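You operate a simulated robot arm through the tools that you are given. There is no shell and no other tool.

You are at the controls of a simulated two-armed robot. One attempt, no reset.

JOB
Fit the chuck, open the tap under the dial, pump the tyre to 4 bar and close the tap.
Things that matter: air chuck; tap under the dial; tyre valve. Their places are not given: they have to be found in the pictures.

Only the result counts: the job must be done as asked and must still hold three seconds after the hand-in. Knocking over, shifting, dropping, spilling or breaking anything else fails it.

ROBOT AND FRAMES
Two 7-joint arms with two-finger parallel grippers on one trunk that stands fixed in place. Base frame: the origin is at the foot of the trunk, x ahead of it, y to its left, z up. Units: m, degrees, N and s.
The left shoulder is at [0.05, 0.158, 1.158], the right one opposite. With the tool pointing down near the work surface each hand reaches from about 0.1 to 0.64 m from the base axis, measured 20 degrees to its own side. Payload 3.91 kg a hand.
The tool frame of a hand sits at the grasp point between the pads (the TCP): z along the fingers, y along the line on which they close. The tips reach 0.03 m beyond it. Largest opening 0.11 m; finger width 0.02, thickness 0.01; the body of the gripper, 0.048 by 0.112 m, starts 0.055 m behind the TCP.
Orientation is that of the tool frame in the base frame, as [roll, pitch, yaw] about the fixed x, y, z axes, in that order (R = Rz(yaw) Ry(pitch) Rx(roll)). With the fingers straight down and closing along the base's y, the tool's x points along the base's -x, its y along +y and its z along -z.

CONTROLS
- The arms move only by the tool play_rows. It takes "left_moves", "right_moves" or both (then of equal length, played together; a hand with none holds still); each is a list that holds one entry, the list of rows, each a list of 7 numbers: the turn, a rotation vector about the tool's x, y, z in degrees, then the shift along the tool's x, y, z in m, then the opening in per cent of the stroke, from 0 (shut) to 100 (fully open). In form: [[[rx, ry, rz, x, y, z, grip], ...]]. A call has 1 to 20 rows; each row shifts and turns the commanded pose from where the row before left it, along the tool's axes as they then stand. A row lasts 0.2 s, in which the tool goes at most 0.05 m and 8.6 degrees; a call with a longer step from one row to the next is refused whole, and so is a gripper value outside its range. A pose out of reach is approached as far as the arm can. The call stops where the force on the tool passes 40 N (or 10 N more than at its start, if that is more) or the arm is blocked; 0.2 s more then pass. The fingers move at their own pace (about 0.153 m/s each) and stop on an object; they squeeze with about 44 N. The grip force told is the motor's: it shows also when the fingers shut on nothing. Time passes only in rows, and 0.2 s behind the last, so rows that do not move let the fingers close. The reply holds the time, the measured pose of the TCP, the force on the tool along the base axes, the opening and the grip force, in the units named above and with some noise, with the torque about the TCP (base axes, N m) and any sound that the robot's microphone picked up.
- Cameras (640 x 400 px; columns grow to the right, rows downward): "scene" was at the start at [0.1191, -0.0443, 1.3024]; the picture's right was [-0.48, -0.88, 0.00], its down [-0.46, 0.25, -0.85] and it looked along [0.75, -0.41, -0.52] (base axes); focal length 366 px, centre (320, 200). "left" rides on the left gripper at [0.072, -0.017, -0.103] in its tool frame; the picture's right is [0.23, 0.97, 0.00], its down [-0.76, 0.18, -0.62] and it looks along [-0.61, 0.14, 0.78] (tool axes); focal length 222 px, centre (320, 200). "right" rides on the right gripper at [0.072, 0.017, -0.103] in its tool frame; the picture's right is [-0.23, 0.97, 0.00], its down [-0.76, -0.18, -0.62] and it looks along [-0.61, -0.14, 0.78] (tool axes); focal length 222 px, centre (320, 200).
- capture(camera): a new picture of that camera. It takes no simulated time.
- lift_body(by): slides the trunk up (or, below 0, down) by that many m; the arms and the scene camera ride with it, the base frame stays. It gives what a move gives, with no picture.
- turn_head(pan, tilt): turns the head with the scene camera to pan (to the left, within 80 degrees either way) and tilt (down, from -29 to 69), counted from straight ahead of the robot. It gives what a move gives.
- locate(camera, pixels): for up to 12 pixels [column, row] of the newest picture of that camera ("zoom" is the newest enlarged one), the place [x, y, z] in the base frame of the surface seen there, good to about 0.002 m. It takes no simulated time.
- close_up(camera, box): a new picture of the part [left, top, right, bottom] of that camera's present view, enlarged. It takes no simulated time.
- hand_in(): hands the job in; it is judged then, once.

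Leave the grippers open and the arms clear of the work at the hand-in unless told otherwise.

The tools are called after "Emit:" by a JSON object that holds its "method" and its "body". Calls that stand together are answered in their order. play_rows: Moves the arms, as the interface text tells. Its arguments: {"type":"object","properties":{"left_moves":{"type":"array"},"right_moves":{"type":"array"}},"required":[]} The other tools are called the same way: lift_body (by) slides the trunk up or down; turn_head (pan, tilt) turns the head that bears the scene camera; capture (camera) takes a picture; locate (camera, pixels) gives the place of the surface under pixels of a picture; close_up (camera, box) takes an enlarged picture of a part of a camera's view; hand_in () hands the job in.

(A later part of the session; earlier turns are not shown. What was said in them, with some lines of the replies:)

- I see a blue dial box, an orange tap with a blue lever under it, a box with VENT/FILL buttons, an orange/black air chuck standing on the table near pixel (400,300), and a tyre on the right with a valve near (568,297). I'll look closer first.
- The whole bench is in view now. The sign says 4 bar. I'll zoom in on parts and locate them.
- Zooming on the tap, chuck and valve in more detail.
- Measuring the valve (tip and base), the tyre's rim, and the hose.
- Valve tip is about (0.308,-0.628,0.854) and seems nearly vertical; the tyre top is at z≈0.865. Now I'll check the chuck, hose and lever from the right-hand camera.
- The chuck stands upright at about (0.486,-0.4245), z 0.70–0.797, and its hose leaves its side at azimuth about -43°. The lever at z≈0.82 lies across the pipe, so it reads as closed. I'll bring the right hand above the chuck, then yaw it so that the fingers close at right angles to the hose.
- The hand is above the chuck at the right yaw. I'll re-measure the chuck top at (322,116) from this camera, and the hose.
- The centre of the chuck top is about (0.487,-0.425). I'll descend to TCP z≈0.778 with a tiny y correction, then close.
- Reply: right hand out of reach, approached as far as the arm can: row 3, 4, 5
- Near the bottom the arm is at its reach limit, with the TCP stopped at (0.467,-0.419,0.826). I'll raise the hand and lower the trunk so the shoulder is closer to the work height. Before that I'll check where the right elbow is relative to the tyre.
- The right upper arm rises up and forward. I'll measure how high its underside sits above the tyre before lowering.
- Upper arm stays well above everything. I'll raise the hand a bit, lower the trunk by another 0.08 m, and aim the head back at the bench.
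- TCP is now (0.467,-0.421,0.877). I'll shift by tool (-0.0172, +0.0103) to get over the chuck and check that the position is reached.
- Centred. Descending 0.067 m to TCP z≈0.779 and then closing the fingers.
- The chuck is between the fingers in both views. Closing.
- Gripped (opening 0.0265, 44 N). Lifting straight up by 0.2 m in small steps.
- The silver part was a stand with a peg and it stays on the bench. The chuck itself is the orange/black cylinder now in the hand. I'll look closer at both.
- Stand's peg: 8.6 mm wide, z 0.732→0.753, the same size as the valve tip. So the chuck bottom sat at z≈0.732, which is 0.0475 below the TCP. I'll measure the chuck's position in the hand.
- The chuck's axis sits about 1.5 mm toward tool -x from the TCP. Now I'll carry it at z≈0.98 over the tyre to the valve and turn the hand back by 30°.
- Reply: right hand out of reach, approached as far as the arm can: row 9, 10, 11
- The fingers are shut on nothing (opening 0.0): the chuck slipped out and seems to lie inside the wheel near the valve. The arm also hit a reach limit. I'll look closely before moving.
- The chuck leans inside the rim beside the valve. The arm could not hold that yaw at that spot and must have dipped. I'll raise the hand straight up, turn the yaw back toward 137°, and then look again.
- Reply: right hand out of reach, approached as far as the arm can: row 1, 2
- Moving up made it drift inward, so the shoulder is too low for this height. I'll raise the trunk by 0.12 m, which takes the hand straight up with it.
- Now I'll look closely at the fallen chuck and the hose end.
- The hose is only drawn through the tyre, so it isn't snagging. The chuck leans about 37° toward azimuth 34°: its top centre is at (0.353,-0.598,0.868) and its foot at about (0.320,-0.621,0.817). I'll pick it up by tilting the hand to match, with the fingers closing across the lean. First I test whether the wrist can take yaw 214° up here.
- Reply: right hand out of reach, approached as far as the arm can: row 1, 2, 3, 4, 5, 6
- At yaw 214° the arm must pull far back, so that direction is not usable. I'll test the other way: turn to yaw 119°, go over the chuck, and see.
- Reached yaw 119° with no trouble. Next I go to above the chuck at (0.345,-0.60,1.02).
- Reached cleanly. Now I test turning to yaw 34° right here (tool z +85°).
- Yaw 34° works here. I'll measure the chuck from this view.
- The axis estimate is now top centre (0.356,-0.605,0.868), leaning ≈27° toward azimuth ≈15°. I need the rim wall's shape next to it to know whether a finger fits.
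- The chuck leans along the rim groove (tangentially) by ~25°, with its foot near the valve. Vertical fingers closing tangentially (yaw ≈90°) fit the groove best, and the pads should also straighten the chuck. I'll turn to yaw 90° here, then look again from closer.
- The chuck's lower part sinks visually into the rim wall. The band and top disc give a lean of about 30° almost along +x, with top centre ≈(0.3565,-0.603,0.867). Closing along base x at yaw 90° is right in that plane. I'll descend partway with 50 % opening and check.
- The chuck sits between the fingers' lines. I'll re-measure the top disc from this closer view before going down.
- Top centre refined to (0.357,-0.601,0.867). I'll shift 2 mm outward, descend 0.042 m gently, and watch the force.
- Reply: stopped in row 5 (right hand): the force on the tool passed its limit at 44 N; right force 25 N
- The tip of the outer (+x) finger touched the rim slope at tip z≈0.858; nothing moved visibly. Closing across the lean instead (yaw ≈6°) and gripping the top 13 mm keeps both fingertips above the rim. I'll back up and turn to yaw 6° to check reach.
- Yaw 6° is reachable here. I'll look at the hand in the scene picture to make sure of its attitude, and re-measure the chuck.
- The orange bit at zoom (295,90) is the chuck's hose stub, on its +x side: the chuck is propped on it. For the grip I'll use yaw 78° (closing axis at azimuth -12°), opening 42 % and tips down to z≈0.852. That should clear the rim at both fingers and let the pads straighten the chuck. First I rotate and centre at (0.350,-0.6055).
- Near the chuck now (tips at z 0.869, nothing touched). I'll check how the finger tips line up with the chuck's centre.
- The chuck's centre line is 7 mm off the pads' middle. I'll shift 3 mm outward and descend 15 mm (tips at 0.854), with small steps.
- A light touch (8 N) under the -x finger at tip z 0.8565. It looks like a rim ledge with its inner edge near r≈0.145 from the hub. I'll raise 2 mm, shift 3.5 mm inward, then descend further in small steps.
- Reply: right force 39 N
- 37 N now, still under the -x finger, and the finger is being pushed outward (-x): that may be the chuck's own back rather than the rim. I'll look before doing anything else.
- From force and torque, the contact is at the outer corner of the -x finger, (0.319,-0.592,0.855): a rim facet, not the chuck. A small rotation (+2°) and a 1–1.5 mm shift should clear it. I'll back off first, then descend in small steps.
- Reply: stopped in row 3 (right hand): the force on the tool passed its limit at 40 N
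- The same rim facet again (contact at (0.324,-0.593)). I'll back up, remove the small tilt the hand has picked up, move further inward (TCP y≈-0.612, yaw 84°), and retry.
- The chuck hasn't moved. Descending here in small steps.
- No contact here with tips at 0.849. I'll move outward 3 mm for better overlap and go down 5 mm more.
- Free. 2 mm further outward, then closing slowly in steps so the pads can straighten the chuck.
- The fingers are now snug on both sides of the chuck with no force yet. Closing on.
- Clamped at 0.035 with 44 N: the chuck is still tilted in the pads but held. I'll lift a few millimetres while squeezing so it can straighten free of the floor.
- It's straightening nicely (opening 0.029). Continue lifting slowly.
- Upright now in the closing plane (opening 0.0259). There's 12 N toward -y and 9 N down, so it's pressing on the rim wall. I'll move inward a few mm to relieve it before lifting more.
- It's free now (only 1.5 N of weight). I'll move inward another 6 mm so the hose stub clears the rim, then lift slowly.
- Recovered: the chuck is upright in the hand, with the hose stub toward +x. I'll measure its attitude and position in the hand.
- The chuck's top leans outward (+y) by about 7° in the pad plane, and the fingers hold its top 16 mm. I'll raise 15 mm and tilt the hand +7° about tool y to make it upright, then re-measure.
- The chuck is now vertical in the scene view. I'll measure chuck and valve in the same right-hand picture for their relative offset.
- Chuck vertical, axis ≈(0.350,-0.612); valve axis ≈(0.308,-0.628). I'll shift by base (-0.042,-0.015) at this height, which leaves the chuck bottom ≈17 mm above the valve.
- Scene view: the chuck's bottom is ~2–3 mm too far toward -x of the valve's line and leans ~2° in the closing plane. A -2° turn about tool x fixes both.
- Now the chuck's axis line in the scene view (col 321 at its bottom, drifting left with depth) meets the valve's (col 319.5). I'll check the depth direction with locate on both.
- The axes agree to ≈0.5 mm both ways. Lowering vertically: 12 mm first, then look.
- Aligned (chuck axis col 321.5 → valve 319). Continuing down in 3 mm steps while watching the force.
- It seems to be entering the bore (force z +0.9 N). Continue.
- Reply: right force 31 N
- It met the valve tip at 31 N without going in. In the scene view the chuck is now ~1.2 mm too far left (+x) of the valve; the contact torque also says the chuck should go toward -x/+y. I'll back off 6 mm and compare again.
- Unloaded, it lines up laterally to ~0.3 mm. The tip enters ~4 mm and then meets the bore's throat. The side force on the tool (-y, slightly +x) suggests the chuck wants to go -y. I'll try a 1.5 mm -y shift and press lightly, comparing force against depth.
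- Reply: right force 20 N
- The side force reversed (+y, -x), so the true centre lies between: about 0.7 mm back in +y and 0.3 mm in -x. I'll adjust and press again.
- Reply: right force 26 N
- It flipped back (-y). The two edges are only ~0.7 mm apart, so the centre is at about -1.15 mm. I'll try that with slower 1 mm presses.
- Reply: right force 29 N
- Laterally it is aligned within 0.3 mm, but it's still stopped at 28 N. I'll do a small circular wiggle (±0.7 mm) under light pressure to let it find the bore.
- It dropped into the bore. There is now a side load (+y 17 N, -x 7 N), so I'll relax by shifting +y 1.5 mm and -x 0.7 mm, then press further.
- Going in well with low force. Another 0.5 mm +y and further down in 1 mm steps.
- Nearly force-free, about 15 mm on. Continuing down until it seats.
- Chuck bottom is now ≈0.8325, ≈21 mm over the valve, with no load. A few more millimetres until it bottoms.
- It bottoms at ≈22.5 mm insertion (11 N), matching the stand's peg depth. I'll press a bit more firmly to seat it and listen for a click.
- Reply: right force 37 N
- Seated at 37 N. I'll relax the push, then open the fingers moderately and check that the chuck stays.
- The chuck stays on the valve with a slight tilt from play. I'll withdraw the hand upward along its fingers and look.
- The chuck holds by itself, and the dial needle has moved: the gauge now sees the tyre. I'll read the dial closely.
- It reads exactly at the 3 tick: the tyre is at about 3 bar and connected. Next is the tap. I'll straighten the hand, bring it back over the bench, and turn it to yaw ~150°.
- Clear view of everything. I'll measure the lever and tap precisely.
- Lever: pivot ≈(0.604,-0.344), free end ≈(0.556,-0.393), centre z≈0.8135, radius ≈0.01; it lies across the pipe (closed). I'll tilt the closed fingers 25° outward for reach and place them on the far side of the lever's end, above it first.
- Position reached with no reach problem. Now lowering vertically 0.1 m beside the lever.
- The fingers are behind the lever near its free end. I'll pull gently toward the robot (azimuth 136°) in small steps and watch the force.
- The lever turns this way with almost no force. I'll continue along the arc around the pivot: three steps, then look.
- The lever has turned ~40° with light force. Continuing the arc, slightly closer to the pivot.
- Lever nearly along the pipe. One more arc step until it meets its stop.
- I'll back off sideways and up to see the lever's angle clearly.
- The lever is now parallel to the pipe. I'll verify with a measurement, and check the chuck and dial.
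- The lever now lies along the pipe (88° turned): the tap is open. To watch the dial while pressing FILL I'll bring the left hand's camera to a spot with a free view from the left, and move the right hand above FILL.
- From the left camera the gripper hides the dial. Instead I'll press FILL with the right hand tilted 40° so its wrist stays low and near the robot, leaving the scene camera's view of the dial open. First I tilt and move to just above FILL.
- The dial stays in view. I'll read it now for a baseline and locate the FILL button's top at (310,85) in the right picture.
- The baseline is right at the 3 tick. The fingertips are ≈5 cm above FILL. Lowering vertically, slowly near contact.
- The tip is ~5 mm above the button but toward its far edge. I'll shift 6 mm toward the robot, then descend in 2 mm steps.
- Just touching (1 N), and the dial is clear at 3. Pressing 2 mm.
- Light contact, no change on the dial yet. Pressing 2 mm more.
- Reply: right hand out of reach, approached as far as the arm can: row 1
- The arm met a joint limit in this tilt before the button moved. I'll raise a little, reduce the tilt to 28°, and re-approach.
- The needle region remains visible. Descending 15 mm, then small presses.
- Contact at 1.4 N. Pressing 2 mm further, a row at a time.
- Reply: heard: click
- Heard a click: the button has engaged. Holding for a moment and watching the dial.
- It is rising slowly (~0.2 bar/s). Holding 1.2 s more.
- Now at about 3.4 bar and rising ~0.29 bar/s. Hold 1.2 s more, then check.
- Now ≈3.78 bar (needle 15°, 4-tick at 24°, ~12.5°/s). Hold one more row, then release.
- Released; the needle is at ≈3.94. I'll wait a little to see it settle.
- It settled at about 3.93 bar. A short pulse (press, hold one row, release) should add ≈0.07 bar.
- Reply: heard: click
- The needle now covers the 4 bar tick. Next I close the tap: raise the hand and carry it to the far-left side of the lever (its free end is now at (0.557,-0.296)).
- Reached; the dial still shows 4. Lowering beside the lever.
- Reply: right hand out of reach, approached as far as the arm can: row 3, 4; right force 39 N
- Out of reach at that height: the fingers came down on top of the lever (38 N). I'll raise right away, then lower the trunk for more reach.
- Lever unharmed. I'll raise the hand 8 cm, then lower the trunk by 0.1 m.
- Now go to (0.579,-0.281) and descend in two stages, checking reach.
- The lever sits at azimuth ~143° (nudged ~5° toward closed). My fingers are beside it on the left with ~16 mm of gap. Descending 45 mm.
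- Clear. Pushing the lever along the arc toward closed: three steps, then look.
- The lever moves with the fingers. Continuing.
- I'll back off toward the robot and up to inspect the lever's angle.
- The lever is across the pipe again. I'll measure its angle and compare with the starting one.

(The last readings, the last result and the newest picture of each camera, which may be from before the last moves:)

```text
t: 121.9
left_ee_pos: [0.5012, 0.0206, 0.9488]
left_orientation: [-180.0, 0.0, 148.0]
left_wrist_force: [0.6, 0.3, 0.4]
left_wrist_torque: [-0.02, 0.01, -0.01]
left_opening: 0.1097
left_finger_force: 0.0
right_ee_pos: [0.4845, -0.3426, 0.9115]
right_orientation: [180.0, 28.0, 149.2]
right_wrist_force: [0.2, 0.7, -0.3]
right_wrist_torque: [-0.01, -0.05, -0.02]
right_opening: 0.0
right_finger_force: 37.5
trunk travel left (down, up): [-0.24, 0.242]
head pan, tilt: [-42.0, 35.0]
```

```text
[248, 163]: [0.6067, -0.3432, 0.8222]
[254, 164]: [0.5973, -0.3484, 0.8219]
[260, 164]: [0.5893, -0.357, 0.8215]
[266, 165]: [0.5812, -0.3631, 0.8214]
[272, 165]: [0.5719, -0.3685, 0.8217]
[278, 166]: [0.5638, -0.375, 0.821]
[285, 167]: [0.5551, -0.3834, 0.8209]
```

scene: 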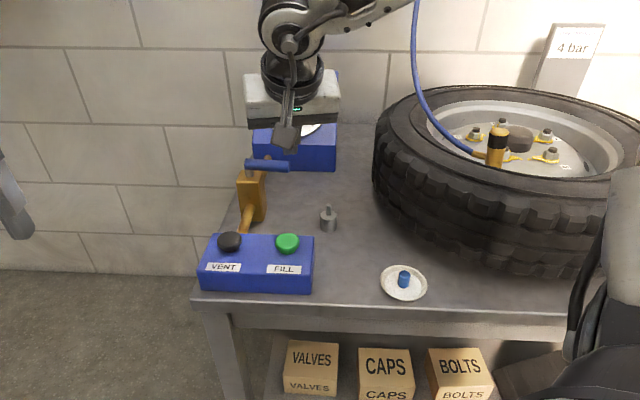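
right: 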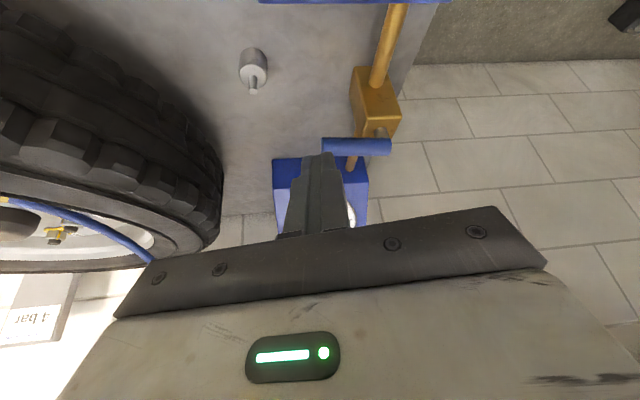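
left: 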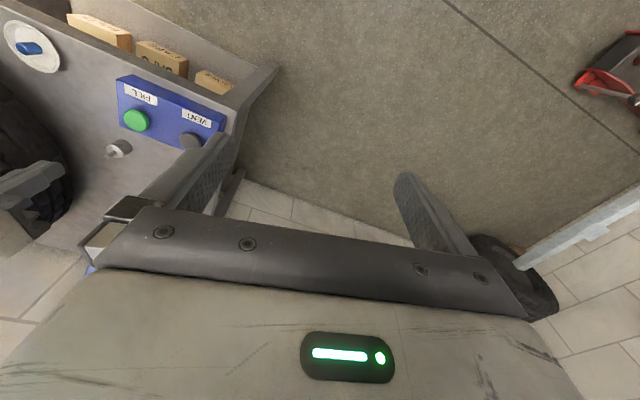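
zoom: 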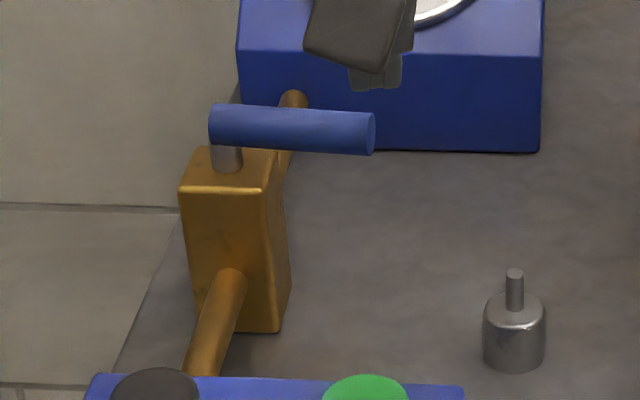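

The lever is still ~8° short of its starting (closed) angle. I'll go back down on its near side and push it the rest of the way to the stop.

Emit:
{"method": "play_rows", "body": {"right_moves": [[[0, 0, 0, -0.0203, 0.0094, 0.0108, 0], [0, 0, 0, -0.0203, 0.0094, 0.0108, 0], [0, 0, 0, 0.00956, 0, 0.018, 0], [0, 0, 0, 0.00956, 0, 0.018, 0], [0, 0, 0, 0.00956, 0, 0.018, 0], [0, 0, 0, 0.00956, 0, 0.018, 0], [0, 0, 0, 0, 0, 0, 0]]]}}

Emit:
{"method": "play_rows", "body": {"right_moves": [[[0, 0, 0, -0.00405, -0.00227, 0.00215, 0], [0, 0, 0, -0.00405, -0.00227, 0.00215, 0], [0, 0, 0, -0.00405, -0.00227, 0.00215, 0], [0, 0, 0, -0.00405, -0.00227, 0.00215, 0], [0, 0, 0, -0.00405, -0.00227, 0.00215, 0], [0, 0, 0, 0, 0, 0, 0]]]}}

Emit:
{"method": "capture", "body": {"camera": "right"}}

```text
t: 123.5
left_ee_pos: [0.5015, 0.02, 0.949]
left_orientation: [-179.9, 0.0, 148.0]
left_wrist_force: [0.0, -0.3, 1.2]
left_wrist_torque: [0.01, -0.01, -0.02]
left_opening: 0.1099
left_finger_force: 0.1
right_ee_pos: [0.532, -0.3505, 0.8271]
right_orientation: [-180.0, 27.8, 149.1]
right_wrist_force: [0.2, 0.4, -0.2]
right_wrist_torque: [0.02, 0.02, 0.0]
right_opening: 0.0
right_finger_force: 38.1
trunk travel left (down, up): [-0.24, 0.242]
head pan, tilt: [-42.0, 35.0]
```

```text
t: 124.9
left_ee_pos: [0.5011, 0.0209, 0.9497]
left_orientation: [-179.9, 0.0, 148.0]
left_wrist_force: [-0.8, -0.1, 0.0]
left_wrist_torque: [-0.02, 0.01, 0.0]
left_opening: 0.1102
left_finger_force: 0.1
right_ee_pos: [0.5448, -0.3697, 0.8295]
right_orientation: [179.9, 27.9, 149.3]
right_wrist_force: [-3.8, 6.2, 0.1]
right_wrist_torque: [0.12, 0.08, 0.0]
right_opening: 0.0
right_finger_force: 37.9
trunk travel left (down, up): [-0.24, 0.242]
head pan, tilt: [-42.0, 35.0]
```

```text
taken
```

right: 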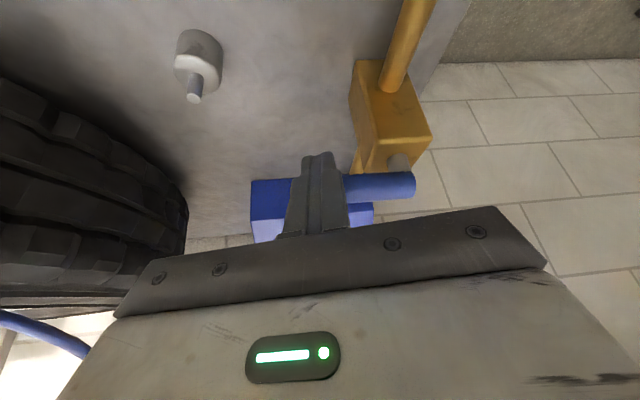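

Side force has risen to 7 N, so it's at or near the stop. A 2 mm further push to confirm.

Emit:
{"method": "play_rows", "body": {"right_moves": [[[0, 0, 0, -0.00162, -0.00091, 0.00086, 0], [0, 0, 0, 0, 0, 0, 0]]]}}

Emit:
{"method": "play_rows", "body": {"right_moves": [[[0, 0, 0, 0.0125, 0.006, -0.0066, 0], [0, 0, 0, 0.0125, 0.006, -0.0066, 0], [0, 0, 0, -0.01877, 0, -0.0353, 0], [0, 0, 0, -0.01877, 0, -0.0353, 0], [0, 0, 0, 0.03, -0.02, -0.015, 0], [0, 0, 0, 0, 0, 0, 0]]]}}

Emit:
{"method": "capture", "body": {"camera": "right"}}

Emit:
{"method": "capture", "body": {"camera": "scene"}}

```text
t: 125.5
left_ee_pos: [0.5, 0.0218, 0.9491]
left_orientation: [180.0, 0.1, 148.1]
left_wrist_force: [0.1, -0.7, -0.2]
left_wrist_torque: [-0.03, 0.03, -0.02]
left_opening: 0.11
left_finger_force: 0.1
right_ee_pos: [0.545, -0.3709, 0.8279]
right_orientation: [179.9, 27.9, 149.4]
right_wrist_force: [-10.1, 16.1, -1.7]
right_wrist_torque: [0.3, 0.21, 0.03]
right_opening: 0.0002
right_finger_force: 37.9
trunk travel left (down, up): [-0.24, 0.242]
head pan, tilt: [-42.0, 35.0]
```

```text
t: 126.9
left_ee_pos: [0.5012, 0.0215, 0.9491]
left_orientation: [-179.9, 0.1, 148.1]
left_wrist_force: [0.5, -0.2, 0.4]
left_wrist_torque: [-0.01, 0.01, 0.04]
left_opening: 0.1101
left_finger_force: 0.1
right_ee_pos: [0.487, -0.348, 0.9095]
right_orientation: [179.9, 28.0, 149.2]
right_wrist_force: [-0.2, -0.3, 0.4]
right_wrist_torque: [0.01, 0.01, 0.0]
right_opening: 0.0002
right_finger_force: 37.8
trunk travel left (down, up): [-0.24, 0.242]
head pan, tilt: [-42.0, 35.0]
```

```text
taken
```

right: 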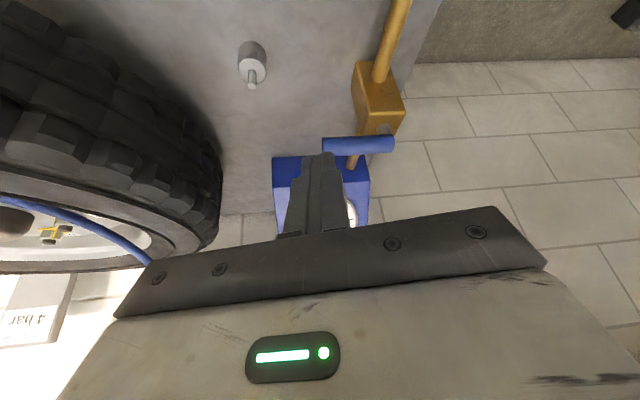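

```text
taken
```

scene: 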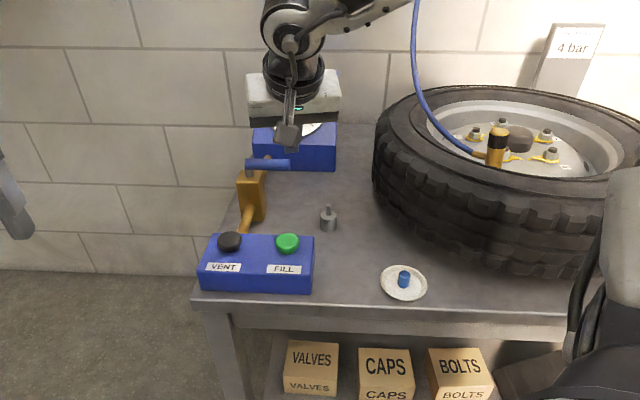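

The 19 N at the stop confirms it is hard against its end. I'll measure the lever's angle again.

Emit:
{"method": "locate", "body": {"camera": "scene", "pixels": [[249, 163], [254, 163], [260, 164], [266, 164], [272, 164], [278, 165], [285, 165]]}}

Emit:
{"method": "locate", "body": {"camera": "right", "pixels": [[326, 143], [336, 143], [346, 143], [356, 143], [366, 143], [376, 143], [388, 143]]}}

```text
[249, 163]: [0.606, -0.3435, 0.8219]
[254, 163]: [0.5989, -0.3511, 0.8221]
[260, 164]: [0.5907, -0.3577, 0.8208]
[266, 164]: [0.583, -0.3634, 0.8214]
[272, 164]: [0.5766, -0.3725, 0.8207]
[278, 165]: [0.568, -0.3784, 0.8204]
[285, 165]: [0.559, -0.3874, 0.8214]
```

```text
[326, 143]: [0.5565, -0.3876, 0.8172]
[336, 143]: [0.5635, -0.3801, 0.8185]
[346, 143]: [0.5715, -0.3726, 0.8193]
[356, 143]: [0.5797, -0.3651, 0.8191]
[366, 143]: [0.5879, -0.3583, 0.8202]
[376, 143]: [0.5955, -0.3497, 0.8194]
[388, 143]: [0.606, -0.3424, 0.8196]
```

It's within ~2–3° of the start, which is about the measurement noise. To compare pixel-for-pixel with the earlier picture, I'll raise the trunk back 0.1 m to the same camera pose and move the right hand aside so the dial is free.

Emit:
{"method": "lift_body", "body": {"by": 0.1}}

Emit:
{"method": "play_rows", "body": {"right_moves": [[[0, 4, 0, 0.03, 0, -0.015, 0], [0, 4, 0, 0.03, 0, -0.015, 0], [0, 4, 0, 0.03, 0, -0.015, 0], [0, 4, 0, 0.03, 0, -0.01, 0], [0, 4, 0, 0.03, 0, -0.01, 0], [0, 4, 0, 0.02, 0, 0, 0], [0, 4, 0, 0, -0.03, 0, 0], [0, 0, 0, 0, -0.03, 0, 0], [0, 0, 0, 0, -0.03, 0, 0], [0, 0, 0, 0, 0, 0, 0]]]}}

Emit:
{"method": "capture", "body": {"camera": "scene"}}

Emit:
{"method": "close_up", "body": {"camera": "scene", "box": [225, 180, 305, 260]}}

```text
t: 128.3
left_ee_pos: [0.5017, 0.02, 1.0486]
left_orientation: [-180.0, 0.1, 148.0]
left_wrist_force: [0.1, -0.4, 0.3]
left_wrist_torque: [-0.01, -0.01, 0.01]
left_opening: 0.1098
left_finger_force: 0.0
right_ee_pos: [0.4895, -0.3485, 1.01]
right_orientation: [180.0, 28.1, 149.1]
right_wrist_force: [0.1, 0.6, 0.7]
right_wrist_torque: [-0.01, -0.02, 0.0]
right_opening: 0.0
right_finger_force: 38.0
trunk travel left (down, up): [-0.34, 0.142]
head pan, tilt: [-42.0, 35.0]
```

```text
t: 130.5
left_ee_pos: [0.5016, 0.021, 1.0492]
left_orientation: [-180.0, 0.1, 148.0]
left_wrist_force: [-0.3, -0.8, 1.0]
left_wrist_torque: [0.03, 0.0, -0.04]
left_opening: 0.1101
left_finger_force: 0.0
right_ee_pos: [0.2877, -0.3345, 1.0149]
right_orientation: [180.0, -0.1, 149.3]
right_wrist_force: [-0.1, -0.4, 0.0]
right_wrist_torque: [0.02, 0.03, 0.04]
right_opening: 0.0002
right_finger_force: 37.8
trunk travel left (down, up): [-0.34, 0.142]
head pan, tilt: [-42.0, 35.0]
```

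```text
taken
```

scene: 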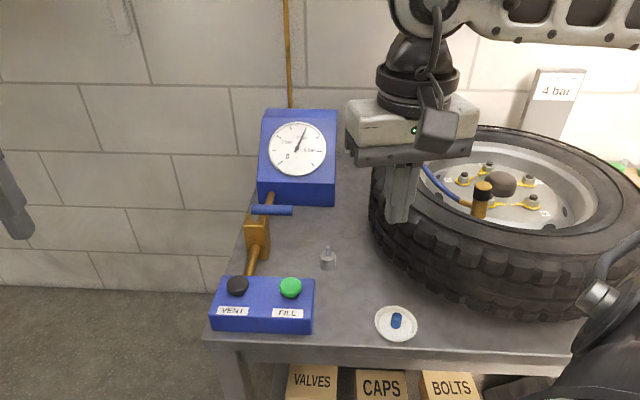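

```text
5.00 times, centred on (265, 220) of scene
```

zoom: 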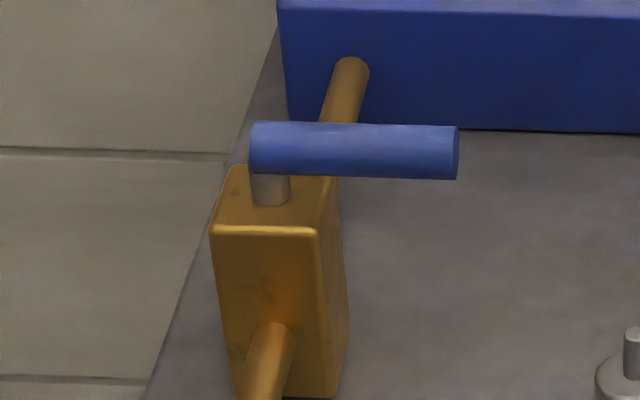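

The lever looks identical to the original closed position. Now a close reading of the dial and a check on the chuck.

Emit:
{"method": "close_up", "body": {"camera": "scene", "box": [278, 112, 322, 156]}}

Emit:
{"method": "close_up", "body": {"camera": "scene", "box": [440, 160, 520, 230]}}

Emit:
{"method": "close_up", "body": {"camera": "scene", "box": [205, 230, 445, 400]}}

```text
9.09 times, centred on (300, 134) of scene
```

zoom: 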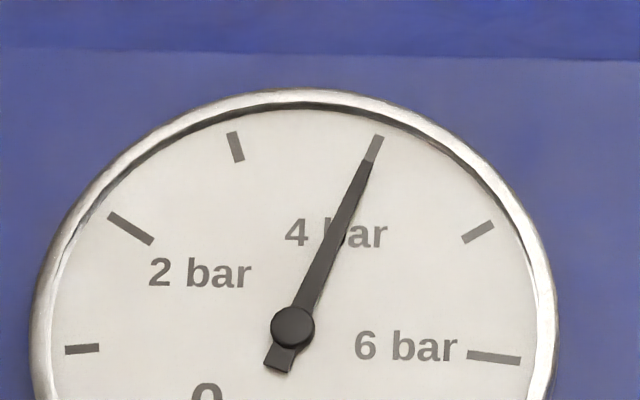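

```text
5.71 times, centred on (480, 195) of scene
```

zoom: 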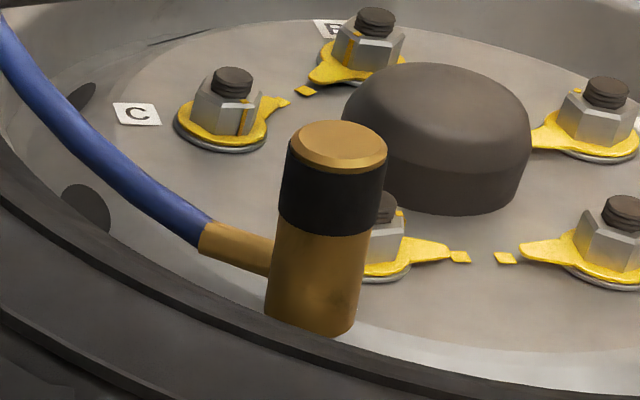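

```text
2.35 times, centred on (325, 315) of scene
```

zoom: 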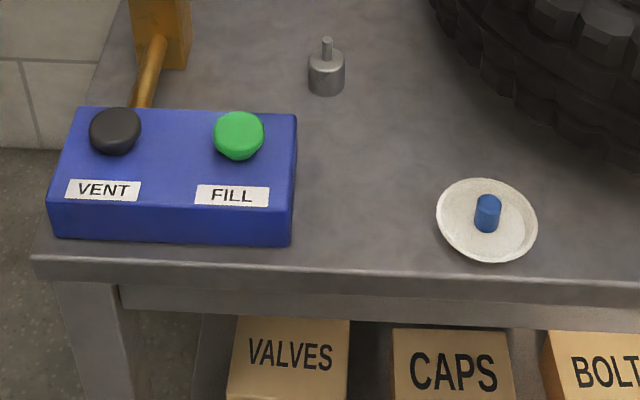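

The dial sits on 4 bar, the lever is closed, the chuck is on, and everything else is in place. I'll open the right gripper, raise the hand clear, and wait a few seconds to verify that it holds.

Emit:
{"method": "play_rows", "body": {"right_moves": [[[0, 0, 0, 0, 0, -0.03, 30], [0, 0, 0, 0, 0, -0.03, 60], [0, 0, 0, 0, 0, -0.03, 100], [0, 0, 0, 0, 0, 0, 100], [0, 0, 0, 0, 0, 0, 100], [0, 0, 0, 0, 0, 0, 100], [0, 0, 0, 0, 0, 0, 100], [0, 0, 0, 0, 0, 0, 100], [0, 0, 0, 0, 0, 0, 100], [0, 0, 0, 0, 0, 0, 100], [0, 0, 0, 0, 0, 0, 100], [0, 0, 0, 0, 0, 0, 100], [0, 0, 0, 0, 0, 0, 100], [0, 0, 0, 0, 0, 0, 100], [0, 0, 0, 0, 0, 0, 100], [0, 0, 0, 0, 0, 0, 100]]]}}

Emit:
{"method": "capture", "body": {"camera": "scene"}}

Emit:
{"method": "close_up", "body": {"camera": "scene", "box": [278, 112, 322, 156]}}

Emit:
{"method": "close_up", "body": {"camera": "right", "box": [0, 40, 260, 260]}}

```text
t: 133.9
left_ee_pos: [0.5016, 0.0199, 1.0495]
left_orientation: [-179.9, -0.1, 148.0]
left_wrist_force: [0.1, 0.5, 0.5]
left_wrist_torque: [0.0, -0.01, 0.03]
left_opening: 0.1101
left_finger_force: 0.0
right_ee_pos: [0.2854, -0.3344, 1.1063]
right_orientation: [-180.0, 0.0, 149.3]
right_wrist_force: [0.1, 1.2, 0.3]
right_wrist_torque: [0.03, -0.02, 0.02]
right_opening: 0.1102
right_finger_force: 0.0
trunk travel left (down, up): [-0.34, 0.142]
head pan, tilt: [-42.0, 35.0]
```

```text
taken
```

scene: 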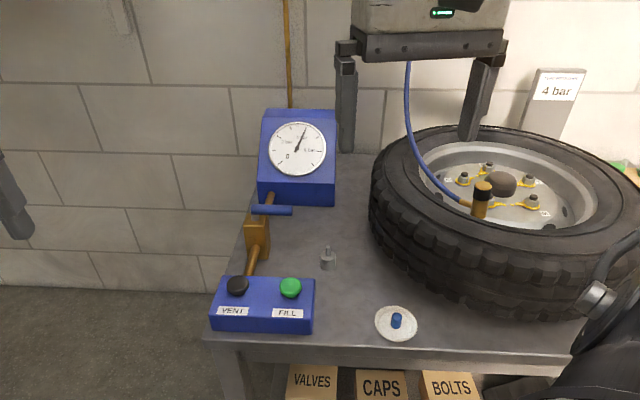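

```text
9.09 times, centred on (300, 134) of scene
```

zoom: 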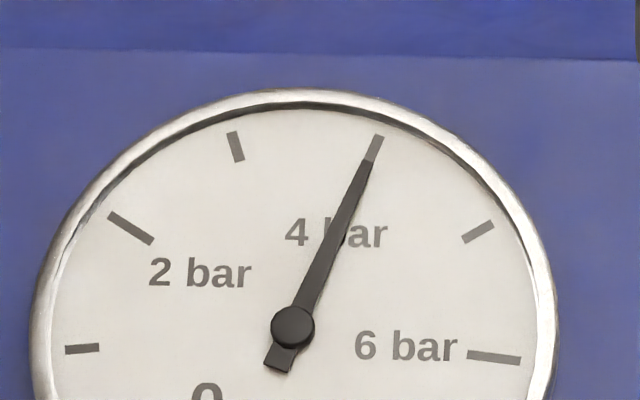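

```text
1.82 times, centred on (130, 150) of right
```

zoom: 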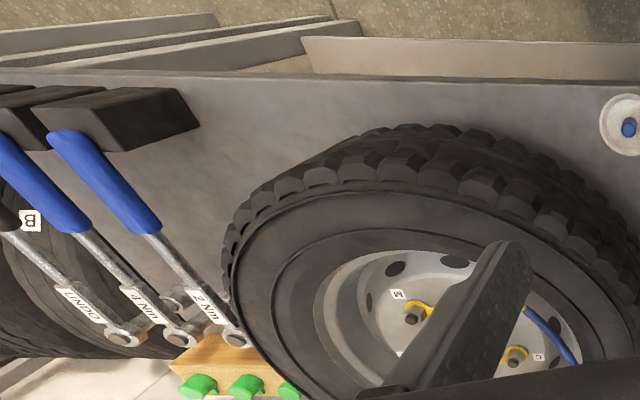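

The pressure holds at 4 bar, the tap is closed, the chuck stays fitted, and both grippers are open and clear of the work. Handing in.

Emit:
{"method": "hand_in", "body": {}}

```text
The job is handed in.
```

I've handed the job in. The chuck is on the tyre valve, the tyre reads 4 bar on the dial, and the tap is closed again. In the last check the dial held on 4 for several seconds, with both grippers open and clear of the work.

- **Dropped chuck:** on the first carry to the valve the arm ran out of reach and dropped the chuck inside the wheel rim. I picked it up again and fitted it. It slides about 22 mm onto the valve and stays on by itself, tilted a few degrees because the fit is loose.
- **Finger contacts:** while picking the chuck out, the fingers touched the rim with up to about 44 N. Later, with the tap still open, they came down on the tap lever with about 38 N, which nudged it about 5° towards closed. I saw nothing else moved in the pictures.
- **Pressure:** the tyre started at about 3 bar. One long fill took it to about 3.93, and a short second press brought it to the 4 bar mark.
- **Tap:** I pushed the lever against its stop. In the picture it matches its original closed position.
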